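You operate a simulated robot arm through the tools that you are given. There is no shell and no other tool. Be economical: measure what you need, move in short steps, check, and stop when the job is done.

The job below is to be done with a simulated robot arm. You get a single attempt, and the scene is never put back.

## Task
Put two portions of salt and one of sugar into the purple dish.
Fine: one key press is a portion; stand the salt canister on the counter, the sugar canister stays fitted, the dish under the chute; nothing spilt. Set down upright: salt canister.

The check looks at the end state, three seconds after you hand in, the way a careful person would. Anything else that was tipped, shoved, dropped, spilled or broken makes it a failure.

## Robot
A 6-joint arm with a two-finger parallel gripper, fixed in place. Base frame: the origin is at the foot of the arm, x ahead of it, y to its left, z up; the work surface is at about z = 0. Readings come in m, degrees, newtons and seconds.
With the tool pointing down near the work surface it reaches from about 0.14 to 0.58 m from the base axis. Its first joint turns from -66.0 to 66.0 degrees. Payload 2.1 kg.
Tool frame: the origin (TCP) lies between the finger pads and is the grasp point; the fingertips stand 0.03 m ahead of it; z points along the fingers, y is the line along which they close. Largest opening 0.094 m; finger width 0.028, thickness 0.01; the body of the gripper, 0.05 by 0.096 m, starts 0.055 m behind the TCP.
Orientation is that of the tool frame in the base frame, as [roll, pitch, yaw] about the fixed x, y, z axes, in that order (R = Rz(yaw) Ry(pitch) Rx(roll)). With the fingers straight down and closing along the base's y, the tool's x points along the base's -x, its y along +y and its z along -z.

## Interface
- The arm moves only by the tool drive_tool. Its arguments are lists of equal length, an entry for each row: "travel": the shift along the tool's x, y, z in m, a list of three; "rotation": the turn, a rotation vector about the tool's x, y, z in degrees, a list of three; "gripper": the gripper command, from -1 (shut) to 1 (fully open), values between in proportion. In form: {"travel": [[dx, dy, dz], ...], "rotation": [[wx, wy, wz], ...], "gripper": [gripper, ...]}. A call has 1 to 8 rows; each row is the pose to reach, as a shift and turn from the pose commanded when the call began, along the tool's axes at that moment. Rows are played at 5 a second. More than 0.05 m and 8.6 degrees between two rows, or a gripper value outside its range, and nothing of the call is played. Where a pose cannot be reached the arm comes as near as it can. A force on the tool above 40 N (or 10 N above the force at the start of the call, whichever is more), or a blocked arm, ends the call early, and 0.2 s more pass. The fingers move at their own pace (about 0.072 m/s each) and stop on an object; they squeeze with about 22 N. The grip force told is the motor's: it shows also when the fingers shut on nothing. Time passes only in rows, and 0.2 s behind the last, so rows that repeat a pose let the fingers close. The reply holds the time, the measured pose of the TCP, the force on the tool along the base axes, the opening and the grip force, in the units named above and with some noise, with the torque about the TCP (base axes, N m) and any sound that the robot's microphone picked up.
- Cameras (640 x 400 px; columns grow to the right, rows downward): "scene" is fixed at [0.0267, -0.3518, 0.4956]; the picture's right is [0.96, -0.26, 0.00], its down [-0.12, -0.44, -0.89] and it looks along [0.23, 0.86, -0.46] (base axes); focal length 214 px, centre (320, 200). "wrist" rides on the gripper at [0.076, 0.014, -0.102] in the tool frame; the picture's right is [-0.18, 0.98, 0.00], its down [-0.75, -0.14, -0.64] and it looks along [-0.63, -0.12, 0.77] (tool axes); focal length 243 px, centre (320, 200). There is no depth. A picture from a camera that has moved, and an enlarged one, comes with that camera's place and axes in the base frame and with its lens.
- capture(camera): a new picture of that camera. No time passes.
- zoom(camera, box): a new picture of the part [left, top, right, bottom] of that camera's present view, enlarged. No time passes.
- job_done(): hands the job in; it is judged then, once.

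Work in short steps. Places have to be worked out from the pictures, the camera data and where the tool is seen: move nearer, look again, correct. Check each grasp and each placing, and mend what went wrong. You have 120 turns and 64 pictures in all, those below and enlarged ones among them. Open the gripper and draw the arm clear of the work before you hand the job in, unless the task says otherwise; then end with one line.

The tools are called after ">>>" as a command line: name --argument value ..., lists and objects as JSON in quotes. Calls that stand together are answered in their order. drive_tool: Moves the arm, as the interface text tells. Its arguments: {"type":"object","properties":{"travel":{"type":"array","items":{"type":"array","items":{"type":"number"}}},"rotation":{"type":"array","items":{"type":"array","items":{"type":"number"}}},"gripper":{"type":"array","items":{"type":"number"}}},"required":["travel","rotation","gripper"]} The other tools are called the same way: capture (camera) takes a picture; zoom (camera, box) takes an enlarged picture of a part of a camera's view; job_done () hands the job in.

At the start:

```text
clock: 0.0
eef_pos: [0.3261, 0.1618, 0.4305]
tcp_rot: [-180.0, 0.0, -180.0]
contact_force: [0.8, -0.2, -0.6]
torque: [0.02, -0.01, -0.01]
width: 0.0943
grip_force: 0.1
```

scene: 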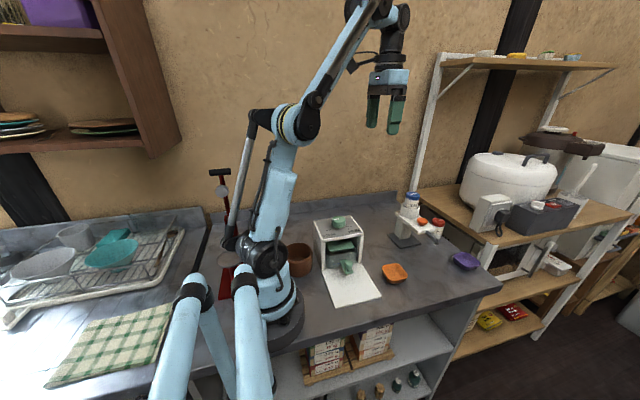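
wrist: 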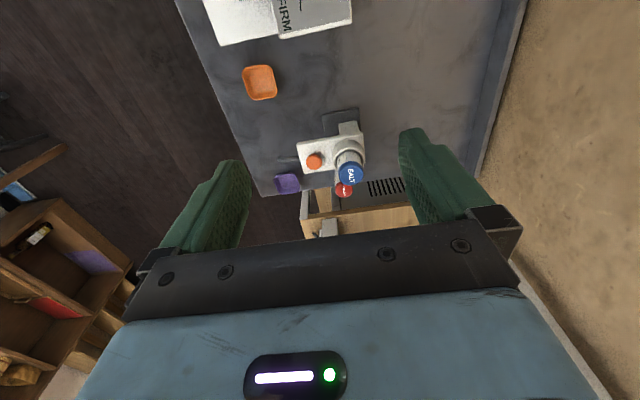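

The wrist view shows a dispenser with a SALT canister, plus orange and purple dishes. I'll enlarge the region in both views.

>>> zoom --camera "scene" --box '[300, 180, 500, 305]'

>>> zoom --camera "wrist" --box '[200, 0, 440, 220]'

```text
3.20 times, centred on (400, 242) of scene
camera zoom: at [0.0267, -0.3518, 0.4956], right [0.96, -0.26, 0.0], down [-0.12, -0.44, -0.89], along [0.23, 0.86, -0.46], focal length 686 px, centre (64, 64)
```

zoom: 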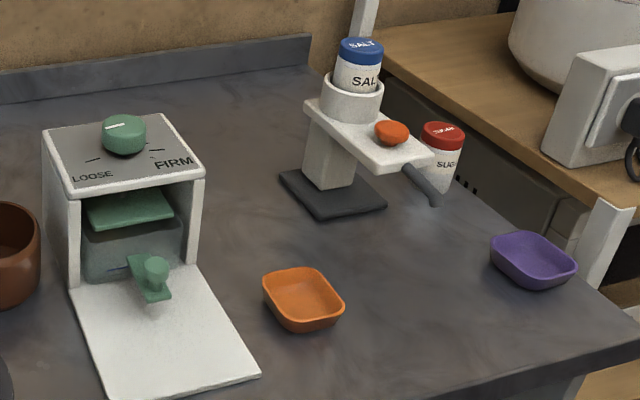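

```text
1.82 times, centred on (320, 110) of wrist
camera zoom: at [0.2503, 0.1765, 0.5314], right [0.18, 0.98, 0.0], down [0.75, -0.14, 0.64], along [0.63, -0.12, -0.77], focal length 441 px, centre (320, 364)
```

zoom: 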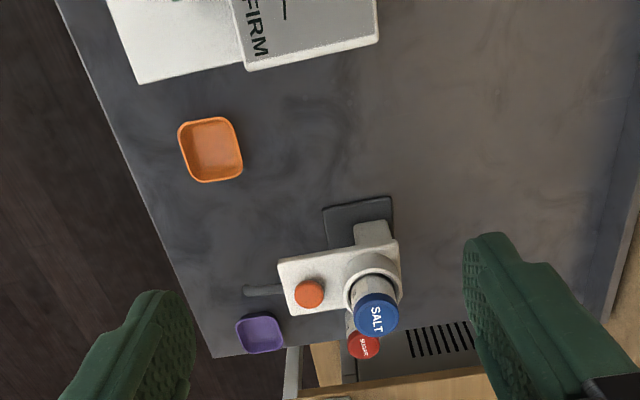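

Triangulating both views gives key ≈(.486,.120,.124), salt cap top ≈(.484,.183,.187), chute tip ≈(.493,.045,.08), purple dish ≈(.604,.022) and sugar cap ≈(.61,.168,.065). I'll move nearer, above the dish and chute area, for a better look.

>>> drive_tool --travel '[[-0.02, -0.02, 0.02], [-0.045, -0.04, 0.04], [-0.07, -0.06, 0.06], [-0.095, -0.08, 0.08], [-0.12, -0.1, 0.1], [-0.14, -0.12, 0.12], [-0.15, -0.14, 0.14], [-0.15, -0.14, 0.14]]' --rotation '[[0, 0, 0], [0, 0, 0], [0, 0, 0], [0, 0, 0], [0, 0, 0], [0, 0, 0], [0, 0, 0], [0, 0, 0]]' --gripper '[1, 1, 1, 1, 1, 1, 1, 1]'

>>> capture --camera "wrist"

```text
clock: 1.8
eef_pos: [0.476, 0.0227, 0.2882]
tcp_rot: [-180.0, 0.0, -179.8]
contact_force: [0.6, 0.5, -0.7]
torque: [0.02, 0.0, 0.01]
width: 0.094
grip_force: 0.1
```

```text
59 pictures are left
camera wrist: at [0.4008, 0.0374, 0.3905], right [0.18, 0.98, 0.0], down [0.75, -0.14, 0.64], along [0.63, -0.12, -0.77], focal length 243 px, centre (320, 200)
```

wrist: 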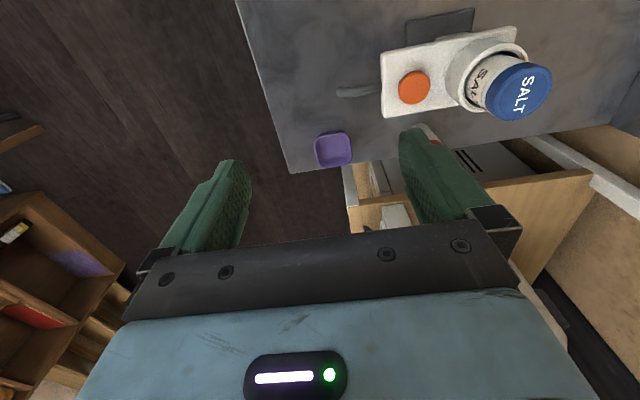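

Dish confirmed at ≈(.605,.021), about 0.066 wide, and the chute tip at ≈(.491,.042). I'll turn the tool −90° about its axis so the fingers close along x and can pinch the dish's near wall.

>>> drive_tool --travel '[[0, 0, 0], [0, 0, 0], [0, 0, 0], [0, 0, 0], [0, 0, 0], [0, 0, 0], [0, 0, 0], [0, 0, 0]]' --rotation '[[0, 0, -8], [0, 0, -16], [0, 0, -24], [0, 0, -32], [0, 0, -40], [0, 0, -48], [0, 0, -56], [0, 0, -64]]' --gripper '[1, 1, 1, 1, 1, 1, 1, 1]'

>>> drive_tool --travel '[[0, 0, 0], [0, 0, 0], [0, 0, 0], [0, 0, 0], [0, 0, 0]]' --rotation '[[0, 0, -8], [0, 0, -16], [0, 0, -24], [0, 0, -26], [0, 0, -26]]' --gripper '[1, 1, 1, 1, 1]'

```text
clock: 3.6
eef_pos: [0.4758, 0.0219, 0.2897]
tcp_rot: [180.0, -0.1, -115.8]
contact_force: [-0.5, -0.7, -0.4]
torque: [0.01, 0.02, 0.0]
width: 0.0941
grip_force: 0.1
```

```text
clock: 4.8
eef_pos: [0.4763, 0.0204, 0.2902]
tcp_rot: [-180.0, 0.1, -89.9]
contact_force: [-0.8, 0.0, -0.3]
torque: [0.02, -0.03, -0.01]
width: 0.0943
grip_force: 0.0
```

Yaw is done. Now I'll tilt the fingers 25° outward and go above the dish's near wall, with the gripper about half open.

>>> drive_tool --travel '[[0, -0.01, 0.02], [0, -0.025, 0.045], [0, -0.04, 0.07], [0, -0.055, 0.1], [0, -0.07, 0.13], [0, -0.08, 0.15], [0, -0.08, 0.15]]' --rotation '[[7, 0, 0], [14, 0, 0], [21, 0, 0], [25, 0, 0], [25, 0, 0], [25, 0, 0], [25, 0, 0]]' --gripper '[0, 0, 0, 0, 0, 0, 0]'

>>> capture --camera "wrist"

>>> zoom --camera "scene" --box '[360, 180, 520, 300]'

```text
clock: 6.4
eef_pos: [0.5568, 0.0223, 0.1384]
tcp_rot: [-155.0, -0.1, -90.1]
contact_force: [0.4, 0.1, -0.5]
torque: [-0.01, 0.03, -0.01]
width: 0.0468
grip_force: 0.1
```

```text
58 pictures are left
camera wrist: at [0.5013, -0.0523, 0.224], right [-0.89, 0.18, -0.42], down [-0.14, 0.75, 0.64], along [0.43, 0.63, -0.64], focal length 243 px, centre (320, 200)
```

wrist: 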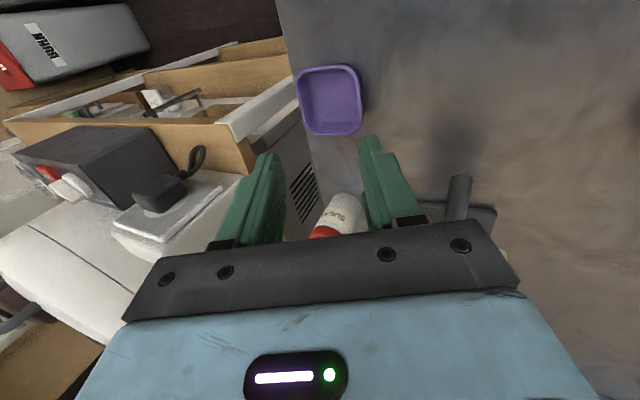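

```text
3.33 times, centred on (440, 240) of scene
camera zoom: at [0.0267, -0.3518, 0.4956], right [0.96, -0.26, 0.0], down [-0.12, -0.44, -0.89], along [0.23, 0.86, -0.46], focal length 715 px, centre (-80, 67)
```

zoom: 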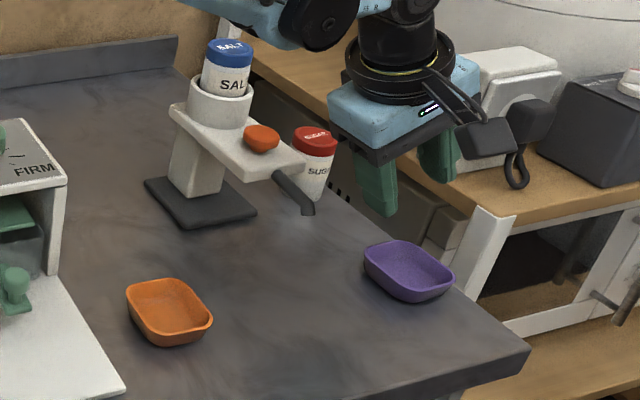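

The wrist view puts the dish rim at x≈.569–.635, centre ≈(.602,.020). I'll go to the pinch pose on the near wall in steps: align first, then part-way down, then look.

>>> drive_tool --travel '[[0.01, 0.018, 0.0], [0.01, 0.0366, 0.02], [0.01, 0.0366, 0.045], [0.01, 0.0366, 0.055], [0.01, 0.0366, 0.055]]' --rotation '[[0, 0, 0], [0, 0, 0], [0, 0, 0], [0, 0, 0], [0, 0, 0]]' --gripper '[-0.3, -0.3, -0.3, -0.3, -0.3]'

>>> capture --camera "wrist"

>>> zoom --camera "scene" --box '[400, 200, 520, 290]'

```text
clock: 7.6
eef_pos: [0.5457, 0.0138, 0.0738]
tcp_rot: [-154.9, 0.0, -89.9]
contact_force: [0.8, 0.4, 0.5]
torque: [0.01, -0.04, 0.01]
width: 0.0329
grip_force: 0.0
```

```text
56 pictures are left
camera wrist: at [0.4899, -0.0621, 0.1596], right [-0.89, 0.18, -0.42], down [-0.14, 0.75, 0.64], along [0.43, 0.63, -0.64], focal length 243 px, centre (320, 200)
```

wrist: 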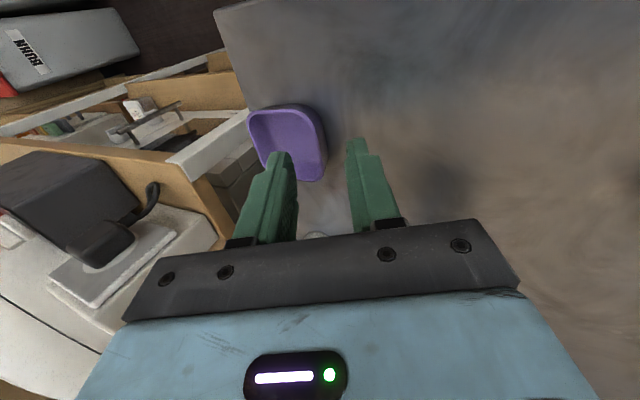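

```text
4.44 times, centred on (460, 245) of scene
camera zoom: at [0.0267, -0.3518, 0.4956], right [0.96, -0.26, 0.0], down [-0.12, -0.44, -0.89], along [0.23, 0.86, -0.46], focal length 953 px, centre (-302, 0)
```

zoom: 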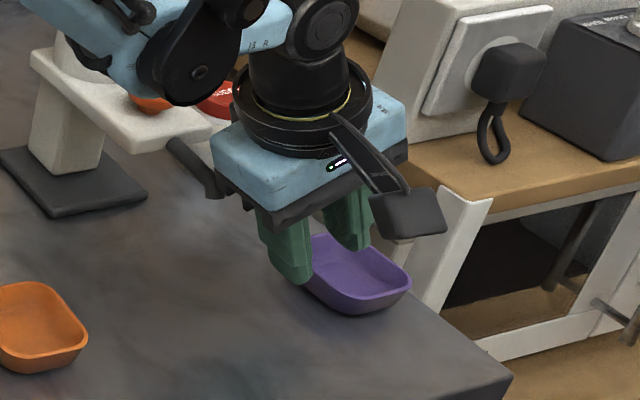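

The fingers straddle the near wall. I'll shift 5 mm toward −y for chute clearance, descend along the finger axis, then close.

>>> drive_tool --travel '[[0.005, 0.0, 0.005], [0.005, 0.0, 0.015], [0.005, 0, 0.025], [0.005, 0, 0.034], [0.005, 0, 0.034]]' --rotation '[[0, 0, 0], [0, 0, 0], [0, 0, 0], [0, 0, 0], [0, 0, 0]]' --gripper '[-0.3, -0.3, -0.3, -0.3, -0.3]'

>>> zoom --camera "scene" --box '[400, 200, 520, 290]'

```text
clock: 8.8
eef_pos: [0.5597, 0.0068, 0.0437]
tcp_rot: [-155.0, 0.0, -90.0]
contact_force: [-2.2, -0.9, 6.5]
torque: [-0.14, -0.12, -0.08]
width: 0.0337
grip_force: 0.6
```

```text
4.44 times, centred on (460, 245) of scene
camera zoom: at [0.0266, -0.3518, 0.4956], right [0.96, -0.26, 0.0], down [-0.12, -0.44, -0.89], along [0.23, 0.86, -0.46], focal length 953 px, centre (-302, 0)
```

zoom: 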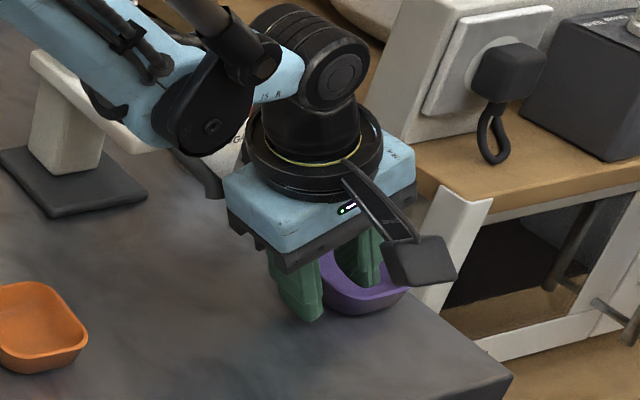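

There is a light 6.5 N contact, so a finger is touching the dish or counter. I'll back off 3 mm and close.

>>> drive_tool --travel '[[0, 0, -0.003], [0, 0, -0.003], [0, 0, -0.003], [0, 0, -0.003], [0, 0, -0.003]]' --rotation '[[0, 0, 0], [0, 0, 0], [0, 0, 0], [0, 0, 0], [0, 0, 0]]' --gripper '[-0.3, -1, -1, -1, -1]'

>>> capture --camera "wrist"

```text
clock: 10.0
eef_pos: [0.5586, 0.0077, 0.0464]
tcp_rot: [-155.0, 0.1, -90.0]
contact_force: [0.2, -0.4, -0.8]
torque: [0.01, 0.01, 0.02]
width: 0.0021
grip_force: 21.8
```

```text
53 pictures are left
camera wrist: at [0.5026, -0.0681, 0.1316], right [-0.89, 0.18, -0.42], down [-0.14, 0.75, 0.64], along [0.43, 0.63, -0.65], focal length 243 px, centre (320, 200)
```

wrist: 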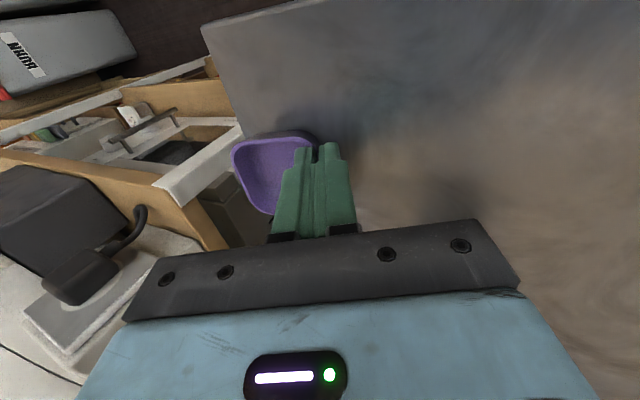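

Width 2.1 mm is consistent with a thin wall. I'll lift 3 cm straight up and check.

>>> drive_tool --travel '[[0, -0.0042, -0.009], [0, -0.0085, -0.018], [0, -0.0127, -0.0272], [0, -0.0127, -0.0272]]' --rotation '[[0, 0, 0], [0, 0, 0], [0, 0, 0], [0, 0, 0]]' --gripper '[-1, -1, -1, -1]'

>>> capture --camera "wrist"

>>> zoom --camera "scene" --box '[380, 190, 520, 295]'

```text
clock: 11.0
eef_pos: [0.5592, 0.0066, 0.0775]
tcp_rot: [-155.0, 0.0, -90.0]
contact_force: [-0.1, 0.3, -0.6]
torque: [0.0, 0.01, -0.03]
width: 0.0023
grip_force: 21.9
```

```text
52 pictures are left
camera wrist: at [0.504, -0.0693, 0.1623], right [-0.89, 0.18, -0.42], down [-0.14, 0.75, 0.64], along [0.43, 0.63, -0.64], focal length 243 px, centre (320, 200)
```

wrist: 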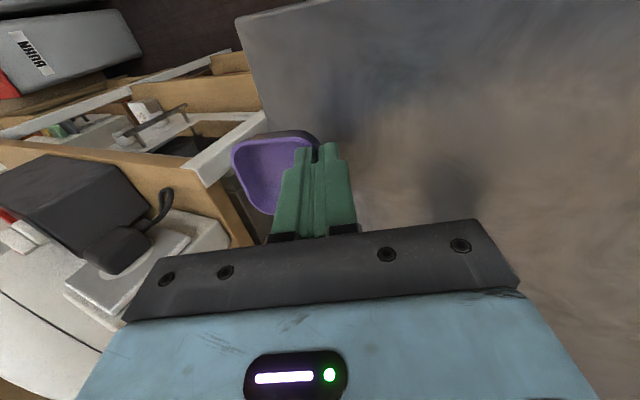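

```text
3.81 times, centred on (450, 242) of scene
camera zoom: at [0.0267, -0.3518, 0.4956], right [0.96, -0.26, 0.0], down [-0.12, -0.44, -0.89], along [0.23, 0.86, -0.46], focal length 817 px, centre (-175, 38)
```

zoom: 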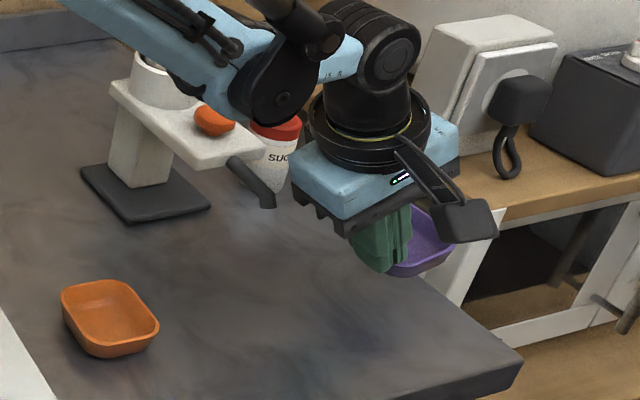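

The dish is held and level. I'll carry it clear toward −y, then back in x to the chute's line, low, before sliding in under the chute.

>>> drive_tool --travel '[[0.03, 0, 0], [0.065, 0, 0], [0.065, 0.03, -0.007], [0.065, 0.06, -0.014], [0.065, 0.09, -0.02], [0.065, 0.11, -0.027], [0.065, 0.11, -0.027]]' --rotation '[[0, 0, 0], [0, 0, 0], [0, 0, 0], [0, 0, 0], [0, 0, 0], [0, 0, 0], [0, 0, 0]]' --gripper '[-1, -1, -1, -1, -1, -1, -1]'

>>> capture --camera "wrist"

>>> zoom --camera "scene" --box '[360, 190, 500, 295]'

```text
clock: 12.6
eef_pos: [0.4486, -0.0583, 0.053]
tcp_rot: [-155.0, 0.0, -90.0]
contact_force: [0.0, -0.1, -1.0]
torque: [0.03, 0.03, 0.0]
width: 0.0022
grip_force: 22.1
```

```text
50 pictures are left
camera wrist: at [0.3926, -0.1331, 0.1395], right [-0.89, 0.18, -0.42], down [-0.14, 0.75, 0.64], along [0.43, 0.63, -0.64], focal length 243 px, centre (320, 200)
```

wrist: 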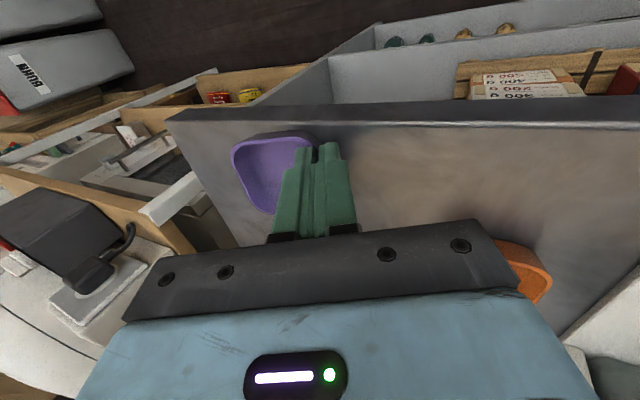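

```text
3.81 times, centred on (430, 242) of scene
camera zoom: at [0.0267, -0.3518, 0.4956], right [0.96, -0.26, 0.0], down [-0.12, -0.44, -0.89], along [0.23, 0.86, -0.46], focal length 817 px, centre (-99, 38)
```

zoom: 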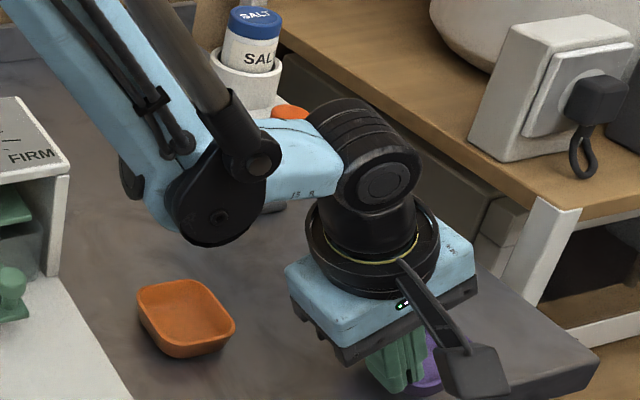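

Clear path. I'll slide in 0.085 toward +y under the chute, then lower onto the counter.

>>> drive_tool --travel '[[-0.025, 0, 0], [-0.05, 0, 0], [-0.07, 0, 0], [-0.085, 0, 0], [-0.085, 0, 0], [-0.085, 0.0025, 0.0054], [-0.085, 0.0025, 0.0054]]' --rotation '[[0, 0, 0], [0, 0, 0], [0, 0, 0], [0, 0, 0], [0, 0, 0], [0, 0, 0], [0, 0, 0]]' --gripper '[-1, -1, -1, -1, -1, -1, -1]'

>>> capture --camera "wrist"

>>> zoom --camera "scene" --box '[360, 190, 500, 295]'

```text
clock: 14.2
eef_pos: [0.4487, 0.0278, 0.0491]
tcp_rot: [-155.0, 0.0, -89.9]
contact_force: [0.1, 0.5, -1.4]
torque: [-0.02, 0.02, 0.01]
width: 0.0021
grip_force: 22.0
```

```text
48 pictures are left
camera wrist: at [0.393, -0.0472, 0.1345], right [-0.89, 0.18, -0.42], down [-0.14, 0.75, 0.64], along [0.43, 0.63, -0.65], focal length 243 px, centre (320, 200)
```

wrist: 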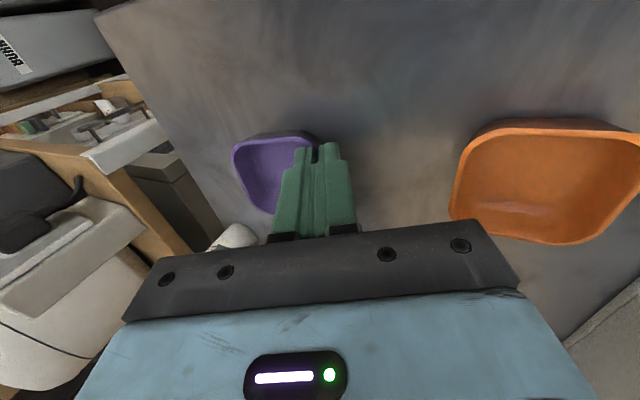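

```text
3.81 times, centred on (430, 242) of scene
camera zoom: at [0.0267, -0.3518, 0.4956], right [0.96, -0.26, 0.0], down [-0.12, -0.44, -0.89], along [0.23, 0.86, -0.46], focal length 817 px, centre (-99, 38)
```

zoom: 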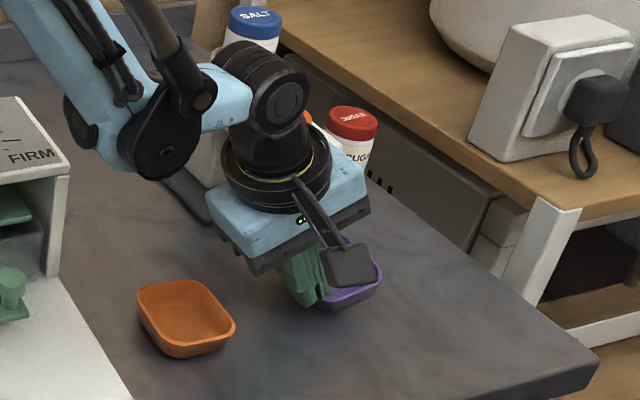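

Readings show no contact yet, at ~2 mm above the grasp height. I'll lower 3 mm, open slightly, and withdraw back along the finger axis.

>>> drive_tool --travel '[[0, 0.0013, 0.0027], [0, 0.0013, 0.0027], [0, 0.0013, 0.0027]]' --rotation '[[0, 0, 0], [0, 0, 0], [0, 0, 0]]' --gripper '[-1, -0.65, -0.65]'

>>> drive_tool --travel '[[0, 0, -0.01], [0, 0, -0.025], [0, 0, -0.05], [0, 0, -0.09], [0, 0, -0.12], [0, 0, -0.12]]' --rotation '[[0, 0, 0], [0, 0, 0], [0, 0, 0], [0, 0, 0], [0, 0, 0], [0, 0, 0]]' --gripper '[-0.65, -0.65, -0.65, -0.65, -0.65, -0.65]'

>>> capture --camera "wrist"

>>> zoom --camera "scene" --box '[360, 190, 500, 295]'

```text
clock: 15.0
eef_pos: [0.4492, 0.0281, 0.0477]
tcp_rot: [-155.1, 0.0, -90.0]
contact_force: [-0.3, -0.3, 0.1]
torque: [0.03, -0.01, 0.02]
width: 0.0164
grip_force: 0.0
```

```text
clock: 16.4
eef_pos: [0.3977, 0.0295, 0.1586]
tcp_rot: [-155.0, -0.1, -90.0]
contact_force: [0.1, 0.5, -0.1]
torque: [0.01, 0.0, 0.01]
width: 0.0164
grip_force: 0.1
```

```text
46 pictures are left
camera wrist: at [0.3423, -0.0459, 0.2441], right [-0.89, 0.18, -0.42], down [-0.14, 0.75, 0.64], along [0.43, 0.63, -0.64], focal length 243 px, centre (320, 200)
```

wrist: 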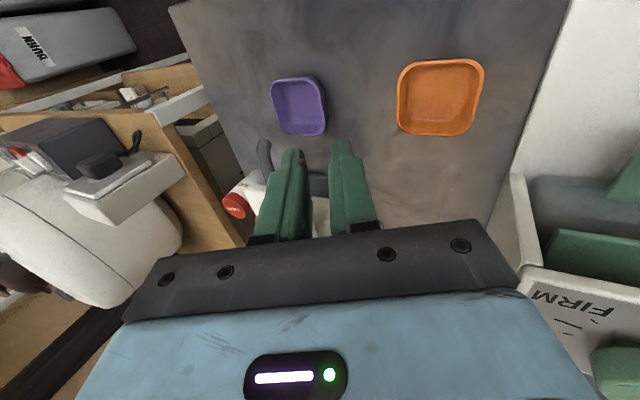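

```text
3.81 times, centred on (430, 242) of scene
camera zoom: at [0.0267, -0.3518, 0.4956], right [0.96, -0.26, 0.0], down [-0.12, -0.44, -0.89], along [0.23, 0.86, -0.46], focal length 817 px, centre (-99, 38)
```

zoom: 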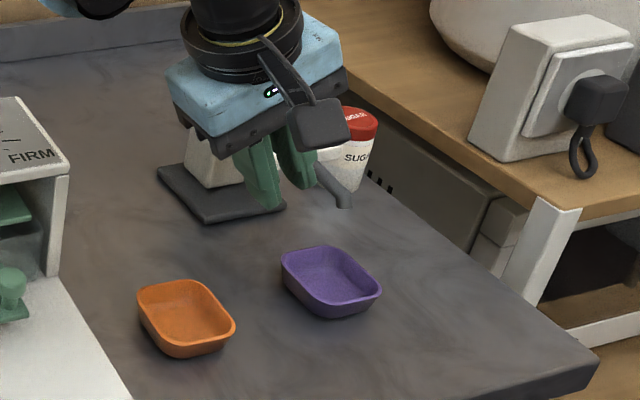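

The dish sits at ≈(.490,.039), right under the chute tip (.493,.047). Next I'll close the gripper, straighten the tool to vertical and go above the key.

>>> drive_tool --travel '[[0, -0.021, -0.045], [0, -0.0338, -0.0725], [-0.02, -0.065, -0.058], [-0.045, -0.09, -0.04], [-0.07, -0.11, -0.027], [-0.09, -0.116, -0.022], [-0.09, -0.116, -0.022]]' --rotation '[[0, 0, 0], [-6, 0, 0], [-13, 0, 0], [-20, 0, 0], [-25, 0, 0], [-25, 0, 0], [-25, 0, 0]]' --gripper '[-1, -1, -1, -1, -1, -1, -1]'

>>> capture --camera "wrist"

>>> zoom --camera "scene" --box '[360, 170, 480, 260]'

```text
clock: 18.0
eef_pos: [0.4904, 0.1168, 0.2203]
tcp_rot: [180.0, 0.0, -90.1]
contact_force: [-0.3, -0.6, -0.9]
torque: [0.01, 0.04, 0.01]
width: 0.0001
grip_force: 21.9
```

```text
44 pictures are left
camera wrist: at [0.4765, 0.0417, 0.3223], right [-0.98, 0.18, 0.0], down [0.14, 0.75, 0.64], along [0.12, 0.63, -0.77], focal length 243 px, centre (320, 200)
```

wrist: 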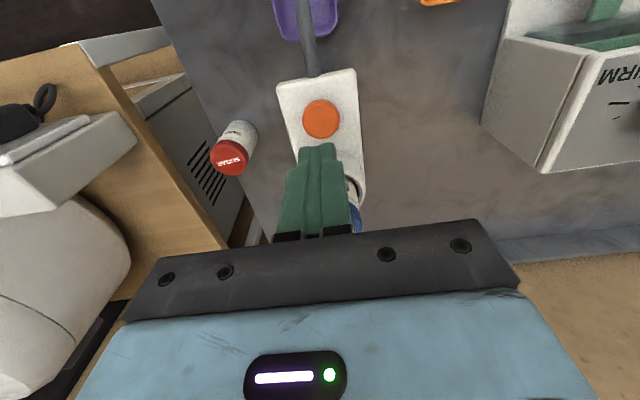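

```text
4.44 times, centred on (420, 215) of scene
camera zoom: at [0.0267, -0.3518, 0.4956], right [0.96, -0.26, 0.0], down [-0.12, -0.44, -0.89], along [0.23, 0.86, -0.46], focal length 953 px, centre (-124, 133)
```

zoom: 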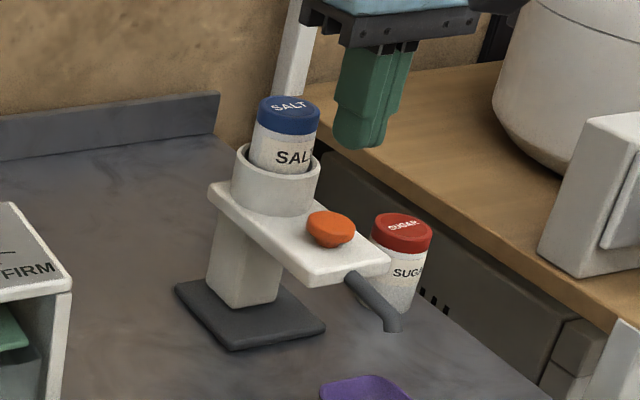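

The key is directly below the fingertips, at ≈(.487,.117) with its top ≈.125. I'll descend to just above it.

>>> drive_tool --travel '[[0, 0.003, 0.02], [0, 0.003, 0.04], [0, 0.003, 0.055], [0, 0.003, 0.055]]' --rotation '[[0, 0, 0], [0, 0, 0], [0, 0, 0], [0, 0, 0]]' --gripper '[-1, -1, -1, -1]'

>>> zoom --camera "scene" --box '[380, 190, 460, 250]'

>>> capture --camera "wrist"

```text
clock: 19.0
eef_pos: [0.4891, 0.1173, 0.1673]
tcp_rot: [-180.0, -0.1, -90.0]
contact_force: [-0.1, -0.5, 0.1]
torque: [0.0, 0.03, -0.02]
width: 0.0001
grip_force: 22.3
```

```text
6.67 times, centred on (420, 220) of scene
camera zoom: at [0.0267, -0.3518, 0.4956], right [0.96, -0.26, 0.0], down [-0.12, -0.44, -0.89], along [0.23, 0.86, -0.46], focal length 1430 px, centre (-347, 67)
```

zoom: 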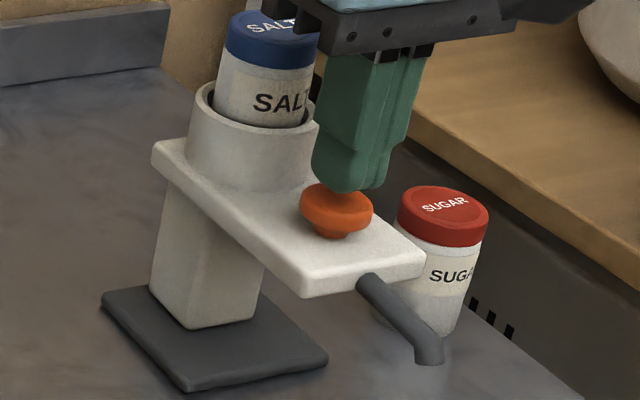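

```text
41 pictures are left
camera wrist: at [0.4752, 0.0418, 0.2687], right [-0.98, 0.18, 0.0], down [0.14, 0.75, 0.64], along [0.12, 0.63, -0.77], focal length 243 px, centre (320, 200)
```

wrist: 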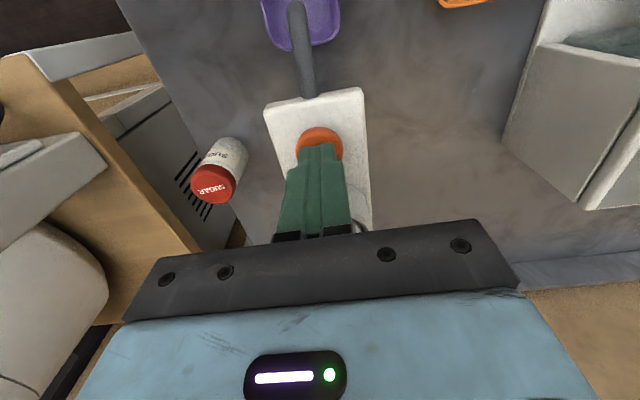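

The tips sit ~1 cm above the key and a few mm toward +y. I'll correct and approach slowly, watching force and sound.

>>> drive_tool --travel '[[0.004, 0.002, 0.0], [0.004, 0.002, 0.004], [0.004, 0.002, 0.007], [0.004, 0.002, 0.009], [0.004, 0.002, 0.011]]' --rotation '[[0, 0, 0], [0, 0, 0], [0, 0, 0], [0, 0, 0], [0, 0, 0]]' --gripper '[-1, -1, -1, -1, -1]'

```text
clock: 20.2
eef_pos: [0.489, 0.1116, 0.1569]
tcp_rot: [179.9, 0.0, -90.1]
contact_force: [-0.7, 0.7, 0.2]
torque: [0.0, 0.01, 0.01]
width: 0.0
grip_force: 21.8
```

No contact yet with tips at .127, so I'll continue in 1.5 mm steps.

>>> drive_tool --travel '[[0, 0, 0.0015], [0, 0, 0.003], [0, 0, 0.0045], [0, 0, 0.006]]' --rotation '[[0, 0, 0], [0, 0, 0], [0, 0, 0], [0, 0, 0]]' --gripper '[-1, -1, -1, -1]'

>>> zoom --camera "scene" --box '[380, 190, 460, 250]'

```text
clock: 21.2
eef_pos: [0.4887, 0.1123, 0.1519]
tcp_rot: [-180.0, -0.1, -90.1]
contact_force: [1.4, 1.2, 3.6]
torque: [0.06, -0.06, 0.0]
width: 0.0001
grip_force: 21.7
heard: click
```

```text
6.67 times, centred on (420, 220) of scene
camera zoom: at [0.0266, -0.3518, 0.4956], right [0.96, -0.26, 0.0], down [-0.12, -0.44, -0.89], along [0.23, 0.86, -0.46], focal length 1430 px, centre (-347, 67)
```

zoom: 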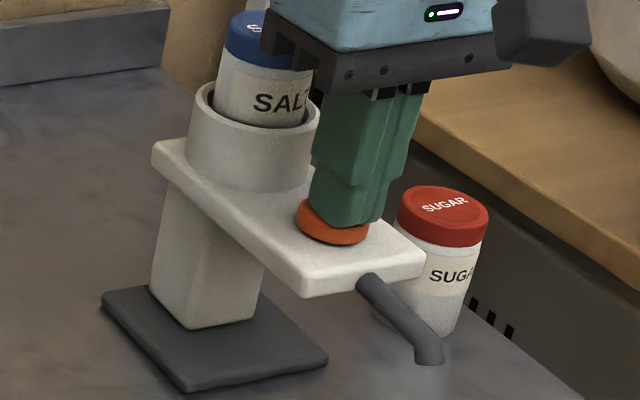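

Click heard: press one registered. I'll raise off the key and check the dish.

>>> drive_tool --travel '[[0, 0, -0.006], [0, 0, -0.012], [0, 0, -0.012], [0, 0, -0.012], [0, 0, -0.012]]' --rotation '[[0, 0, 0], [0, 0, 0], [0, 0, 0], [0, 0, 0], [0, 0, 0]]' --gripper '[-1, -1, -1, -1, -1]'

>>> zoom --camera "scene" --box '[380, 210, 460, 270]'

>>> zoom --camera "wrist" --box '[230, 0, 390, 110]'

```text
clock: 22.4
eef_pos: [0.4894, 0.1117, 0.1635]
tcp_rot: [180.0, 0.1, -90.0]
contact_force: [-0.4, 0.3, 0.3]
torque: [-0.01, -0.05, 0.02]
width: 0.0
grip_force: 22.2
```

```text
6.67 times, centred on (420, 240) of scene
camera zoom: at [0.0267, -0.3518, 0.4956], right [0.96, -0.26, 0.0], down [-0.12, -0.44, -0.89], along [0.23, 0.86, -0.46], focal length 1430 px, centre (-347, -67)
```

zoom: 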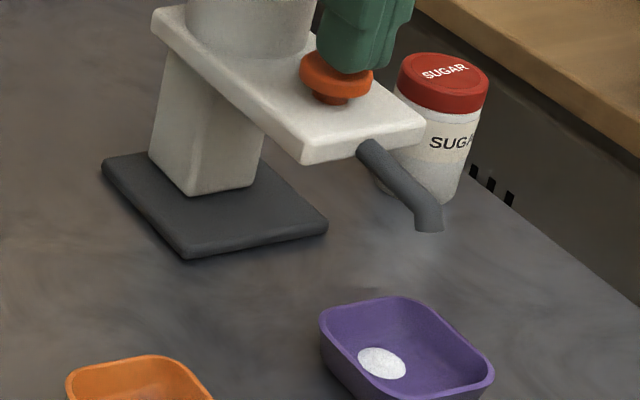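

```text
3.64 times, centred on (310, 55) of wrist
camera zoom: at [0.4743, 0.0359, 0.2652], right [-0.98, 0.18, 0.0], down [0.14, 0.75, 0.64], along [0.12, 0.63, -0.77], focal length 882 px, centre (356, 727)
```

zoom: 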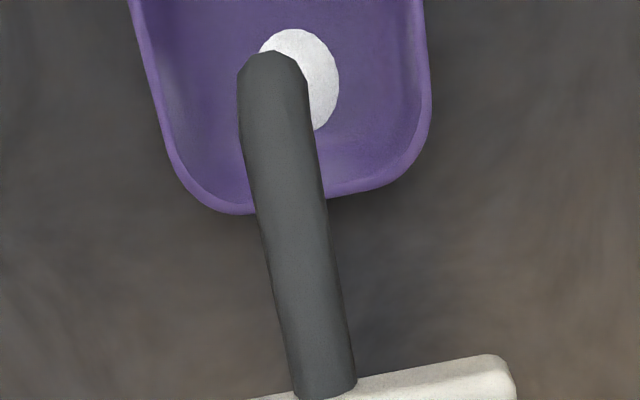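

One salt portion landed in the dish, nothing spilt. I'll press the second time with the same depth and raise again.

>>> drive_tool --travel '[[0, 0, 0.006], [0, 0, 0.009], [0, 0, 0.0105], [0, 0, 0.012]]' --rotation '[[0, 0, 0], [0, 0, 0], [0, 0, 0], [0, 0, 0]]' --gripper '[-1, -1, -1, -1]'

>>> drive_tool --travel '[[0, 0, -0.006], [0, 0, -0.02], [0, 0, -0.05], [0, 0, -0.08], [0, 0, -0.08]]' --rotation '[[0, 0, 0], [0, 0, 0], [0, 0, 0], [0, 0, 0], [0, 0, 0]]' --gripper '[-1, -1, -1, -1, -1]'

>>> zoom --camera "scene" --box '[380, 170, 480, 270]'

```text
clock: 23.4
eef_pos: [0.4886, 0.1132, 0.1519]
tcp_rot: [-179.9, -0.1, -90.0]
contact_force: [1.6, 0.8, 5.2]
torque: [0.03, -0.04, -0.03]
width: 0.0
grip_force: 22.2
heard: click
```

```text
clock: 24.6
eef_pos: [0.4869, 0.1131, 0.2313]
tcp_rot: [-180.0, 0.1, -89.9]
contact_force: [-0.4, 0.4, 0.7]
torque: [-0.02, 0.0, 0.01]
width: 0.0
grip_force: 22.0
```

```text
4.00 times, centred on (430, 220) of scene
camera zoom: at [0.0267, -0.3518, 0.4956], right [0.96, -0.26, 0.0], down [-0.12, -0.44, -0.89], along [0.23, 0.86, -0.46], focal length 858 px, centre (-120, 120)
```

zoom: 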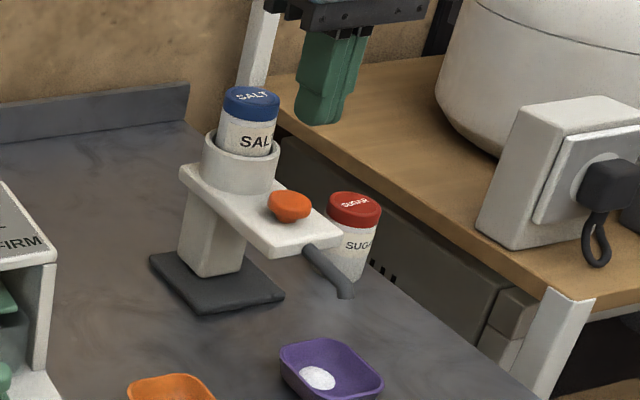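

Second click heard; the dish holds the salt and nothing spilt. Now I'll rise, open, and hover above the salt canister to align.

>>> drive_tool --travel '[[0, 0, -0.03], [-0.02, 0, -0.035], [-0.045, 0.002, -0.035], [-0.067, 0.002, -0.035], [-0.067, 0.002, -0.035]]' --rotation '[[0, 0, 0], [0, 0, 0], [0, 0, 0], [0, 0, 0], [0, 0, 0]]' --gripper '[-1, 0.5, 0.5, 0.5, 0.5]'

>>> capture --camera "wrist"

>>> zoom --camera "scene" --box '[370, 150, 470, 225]'

```text
clock: 25.8
eef_pos: [0.4842, 0.1783, 0.2662]
tcp_rot: [-180.0, 0.0, -90.1]
contact_force: [0.6, 0.0, -0.3]
torque: [0.0, -0.01, -0.01]
width: 0.0703
grip_force: 0.2
```

```text
36 pictures are left
camera wrist: at [0.4711, 0.103, 0.3671], right [-0.98, 0.18, 0.0], down [0.14, 0.75, 0.64], along [0.12, 0.63, -0.77], focal length 243 px, centre (320, 200)
```

wrist: 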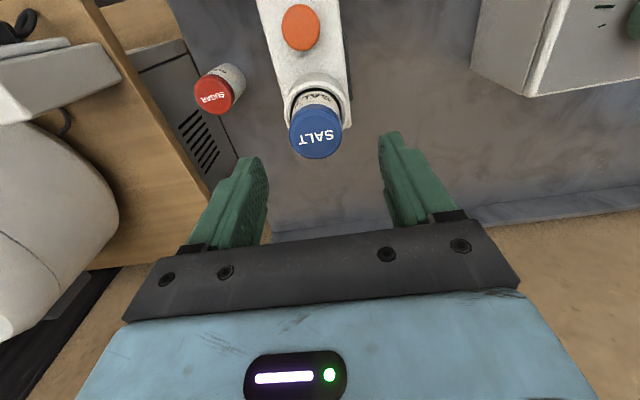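

```text
5.33 times, centred on (420, 188) of scene
camera zoom: at [0.0267, -0.3518, 0.4956], right [0.96, -0.26, 0.0], down [-0.12, -0.44, -0.89], along [0.23, 0.86, -0.46], focal length 1144 px, centre (-213, 267)
```

zoom: 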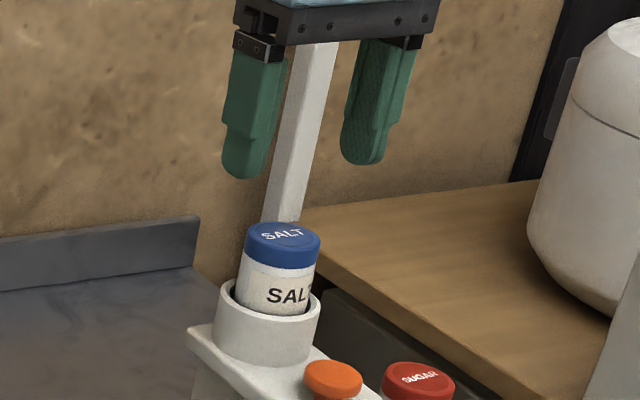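

Salt cap is at ≈(.487,.183), top ≈.188, and the ring top ≈.143. I'll centre, then descend so the tips stay above the ring.

>>> drive_tool --travel '[[-0.004, -0.003, 0.02], [-0.004, -0.003, 0.045], [-0.004, -0.003, 0.065], [-0.004, -0.003, 0.08], [-0.004, -0.003, 0.08]]' --rotation '[[0, 0, 0], [0, 0, 0], [0, 0, 0], [0, 0, 0], [0, 0, 0]]' --gripper '[0.5, 0.5, 0.5, 0.5, 0.5]'

>>> zoom --camera "scene" --box '[370, 160, 450, 220]'

>>> capture --camera "wrist"

```text
clock: 27.0
eef_pos: [0.4894, 0.1834, 0.1866]
tcp_rot: [-179.9, 0.0, -89.8]
contact_force: [-0.2, -0.3, 0.3]
torque: [0.0, -0.01, -0.03]
width: 0.0704
grip_force: 0.0
```

```text
6.67 times, centred on (410, 190) of scene
camera zoom: at [0.0267, -0.3518, 0.4956], right [0.96, -0.26, 0.0], down [-0.12, -0.44, -0.89], along [0.23, 0.86, -0.46], focal length 1430 px, centre (-280, 267)
```

zoom: 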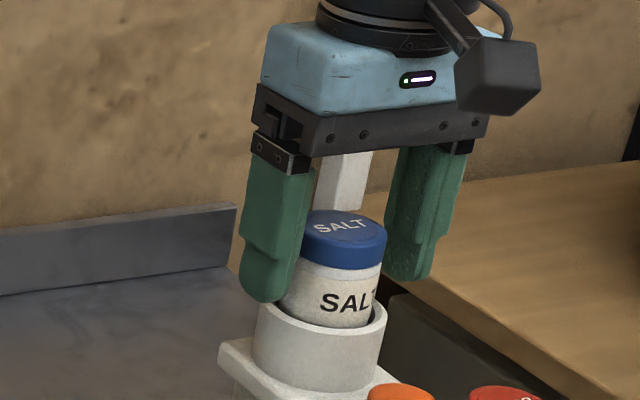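

```text
33 pictures are left
camera wrist: at [0.4757, 0.1074, 0.2874], right [-0.98, 0.18, 0.0], down [0.14, 0.75, 0.64], along [0.12, 0.63, -0.77], focal length 243 px, centre (320, 200)
```

wrist: 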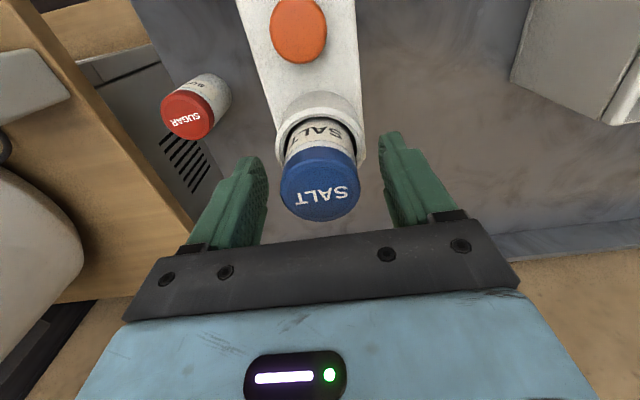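

Well centred in x; y is ~3 mm off. I'll nudge, lower 5 mm and close.

>>> drive_tool --travel '[[0.003, 0, 0.002], [0.003, 0, 0.005], [0.003, 0, 0.005], [0.003, 0, 0.005], [0.003, 0, 0.005], [0.003, 0, 0.005]]' --rotation '[[0, 0, 0], [0, 0, 0], [0, 0, 0], [0, 0, 0], [0, 0, 0], [0, 0, 0]]' --gripper '[0.5, 0.5, -1, -1, -1, -1]'

```text
clock: 28.4
eef_pos: [0.4883, 0.179, 0.1809]
tcp_rot: [-180.0, 0.0, -89.9]
contact_force: [-0.5, -0.4, 0.2]
torque: [-0.05, 0.01, -0.01]
width: 0.0451
grip_force: 22.1
```

Gripped at 45 mm. I'll lift straight up slowly.

>>> drive_tool --travel '[[0, 0, -0.01], [0, 0, -0.02], [0, 0, -0.035], [0, 0, -0.055], [0, 0, -0.075], [0, 0, -0.075]]' --rotation '[[0, 0, 0], [0, 0, 0], [0, 0, 0], [0, 0, 0], [0, 0, 0], [0, 0, 0]]' --gripper '[-1, -1, -1, -1, -1, -1]'

>>> zoom --camera "scene" --box '[360, 120, 480, 240]'

```text
clock: 29.8
eef_pos: [0.4893, 0.18, 0.2559]
tcp_rot: [-180.0, 0.1, -90.0]
contact_force: [-0.5, -0.5, -2.7]
torque: [-0.03, -0.01, 0.05]
width: 0.0448
grip_force: 21.9
```

```text
3.33 times, centred on (420, 180) of scene
camera zoom: at [0.0267, -0.3518, 0.4956], right [0.96, -0.26, 0.0], down [-0.12, -0.44, -0.89], along [0.23, 0.86, -0.46], focal length 715 px, centre (-13, 267)
```

zoom: 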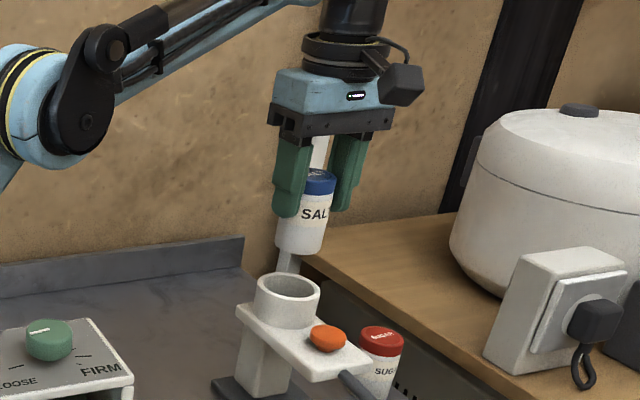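

Salt canister is out and upright. I'll carry it to the free counter around (.42,.28) and lower it.

>>> drive_tool --travel '[[-0.02, 0.014, 0], [-0.05, 0.035, 0], [-0.08, 0.055, 0], [-0.1, 0.069, 0.0], [-0.1, 0.069, 0.03], [-0.1, 0.069, 0.07], [-0.1, 0.069, 0.11], [-0.1, 0.069, 0.15]]' --rotation '[[0, 0, 0], [0, 0, 0], [0, 0, 0], [0, 0, 0], [0, 0, 0], [0, 0, 0], [0, 0, 0], [0, 0, 0]]' --gripper '[-1, -1, -1, -1, -1, -1, -1, -1]'

>>> zoom --camera "scene" --box '[340, 140, 460, 240]'

```text
clock: 31.6
eef_pos: [0.4196, 0.2793, 0.106]
tcp_rot: [-180.0, 0.0, -90.0]
contact_force: [-0.4, -0.4, -0.4]
torque: [-0.03, -0.01, 0.06]
width: 0.0451
grip_force: 22.4
```

```text
4.00 times, centred on (400, 190) of scene
camera zoom: at [0.0267, -0.3518, 0.4956], right [0.96, -0.26, 0.0], down [-0.12, -0.44, -0.89], along [0.23, 0.86, -0.46], focal length 858 px, centre (0, 240)
```

zoom: 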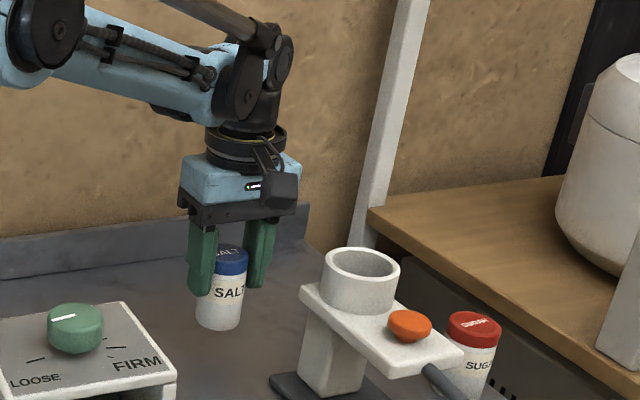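

Lower in small steps toward contact.

>>> drive_tool --travel '[[0, 0, 0.01], [0, 0, 0.02], [0, 0, 0.026], [0, 0, 0.03]]' --rotation '[[0, 0, 0], [0, 0, 0], [0, 0, 0], [0, 0, 0]]' --gripper '[-1, -1, -1, -1]'

>>> zoom --camera "scene" --box '[340, 160, 440, 240]'

```text
clock: 32.6
eef_pos: [0.4218, 0.2816, 0.0764]
tcp_rot: [-179.9, 0.0, -90.0]
contact_force: [-0.6, 0.0, -0.4]
torque: [0.03, 0.01, -0.01]
width: 0.0452
grip_force: 22.3
```

```text
5.00 times, centred on (390, 200) of scene
camera zoom: at [0.0267, -0.3518, 0.4956], right [0.96, -0.26, 0.0], down [-0.12, -0.44, -0.89], along [0.23, 0.86, -0.46], focal length 1072 px, centre (-30, 200)
```

zoom: 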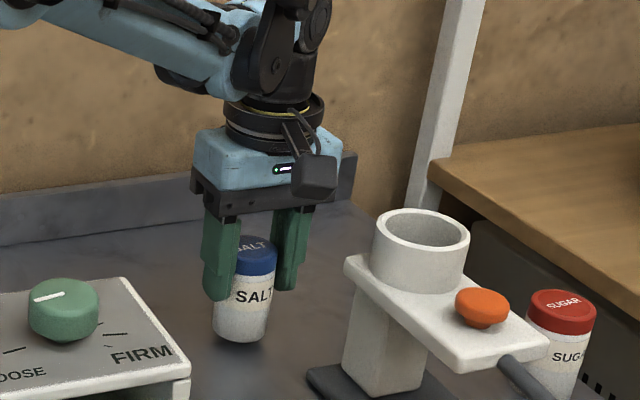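

Still slightly off the counter; continuing in 2 mm steps.

>>> drive_tool --travel '[[0, 0, 0.002], [0, 0, 0.004], [0, 0, 0.006], [0, 0, 0.008]]' --rotation '[[0, 0, 0], [0, 0, 0], [0, 0, 0], [0, 0, 0]]' --gripper '[-1, -1, -1, -1]'

```text
clock: 33.6
eef_pos: [0.4206, 0.2815, 0.0683]
tcp_rot: [180.0, 0.0, -90.1]
contact_force: [-0.3, -0.5, -0.9]
torque: [0.01, -0.01, 0.02]
width: 0.0451
grip_force: 21.7
```

>>> drive_tool --travel '[[0, 0, 0.0015], [0, 0, 0.003], [0, 0, 0.0045], [0, 0, 0.006]]' --rotation '[[0, 0, 0], [0, 0, 0], [0, 0, 0], [0, 0, 0]]' --gripper '[-1, -1, -1, -1]'

```text
clock: 34.6
eef_pos: [0.421, 0.2818, 0.0631]
tcp_rot: [-180.0, 0.1, -89.9]
contact_force: [3.5, 6.0, 16.6]
torque: [0.21, -0.06, 0.02]
width: 0.0449
grip_force: 22.3
```

Contact felt (~17 N) at TCP z≈.064. I'll ease 1.5 mm, open, and withdraw up.

>>> drive_tool --travel '[[0, 0, -0.0015], [0, 0, -0.0015], [0, 0, -0.0015], [0, 0, -0.0015]]' --rotation '[[0, 0, 0], [0, 0, 0], [0, 0, 0], [0, 0, 0]]' --gripper '[-1, 0.5, 0.5, 0.5]'

>>> drive_tool --travel '[[0, 0, -0.02], [0, 0, -0.06], [0, 0, -0.1], [0, 0, -0.14], [0, 0, -0.18], [0, 0, -0.18]]' --rotation '[[0, 0, 0], [0, 0, 0], [0, 0, 0], [0, 0, 0], [0, 0, 0], [0, 0, 0]]' --gripper '[0.5, 0.5, 0.5, 0.5, 0.5, 0.5]'

>>> zoom --camera "scene" --box '[340, 160, 440, 240]'

```text
clock: 35.6
eef_pos: [0.4211, 0.281, 0.0638]
tcp_rot: [-180.0, 0.0, -90.0]
contact_force: [-0.5, -0.6, 0.8]
torque: [0.0, -0.01, 0.01]
width: 0.0702
grip_force: 0.0
```

```text
clock: 37.0
eef_pos: [0.4186, 0.278, 0.2451]
tcp_rot: [180.0, 0.1, -90.0]
contact_force: [-0.4, -0.4, 0.4]
torque: [0.0, -0.01, -0.02]
width: 0.0704
grip_force: 0.0
```

```text
5.00 times, centred on (390, 200) of scene
camera zoom: at [0.0267, -0.3518, 0.4956], right [0.96, -0.26, 0.0], down [-0.12, -0.44, -0.89], along [0.23, 0.86, -0.46], focal length 1072 px, centre (-30, 200)
```

zoom: 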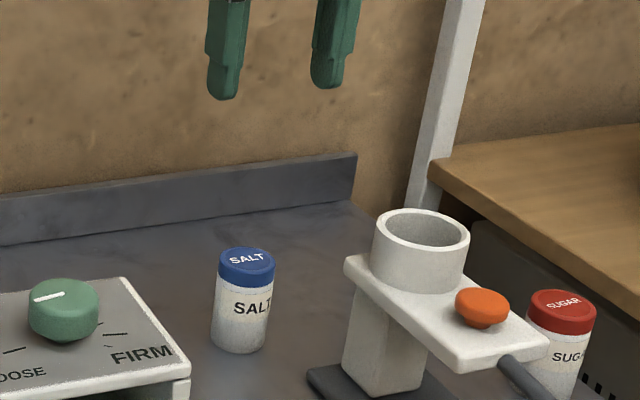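

Salt canister stands upright on the counter. For the far sugar canister I need an outward tilt with the camera clear of the dispenser, so I'll turn the tool another −90° to yaw 0, putting the camera on the outer side.

>>> drive_tool --travel '[[0, 0, 0], [0, 0, -0.01], [0, 0, -0.02], [0, 0, -0.03], [0, 0, -0.03], [0, 0, -0.03], [0, 0, -0.03], [0, 0, -0.03]]' --rotation '[[0, 0, -8], [0, 0, -16], [0, 0, -24], [0, 0, -32], [0, 0, -40], [0, 0, -48], [0, 0, -56], [0, 0, -64]]' --gripper '[0.5, 0.5, 0.5, 0.5, 0.5, 0.5, 0.5, 0.5]'

>>> drive_tool --travel '[[0, 0, 0], [0, 0, 0], [0, 0, 0], [0, 0, 0], [0, 0, 0]]' --rotation '[[0, 0, -8], [0, 0, -16], [0, 0, -24], [0, 0, -26], [0, 0, -26]]' --gripper '[0.5, 0.5, 0.5, 0.5, 0.5]'

```text
clock: 38.8
eef_pos: [0.4201, 0.2795, 0.2744]
tcp_rot: [-180.0, -0.1, -25.8]
contact_force: [0.1, 0.5, 0.3]
torque: [-0.03, -0.01, 0.03]
width: 0.0704
grip_force: 0.0
```

```text
clock: 40.0
eef_pos: [0.421, 0.2808, 0.2735]
tcp_rot: [-179.9, -0.1, 0.1]
contact_force: [-0.1, 0.5, -0.2]
torque: [0.0, -0.01, -0.04]
width: 0.0704
grip_force: 0.0
```

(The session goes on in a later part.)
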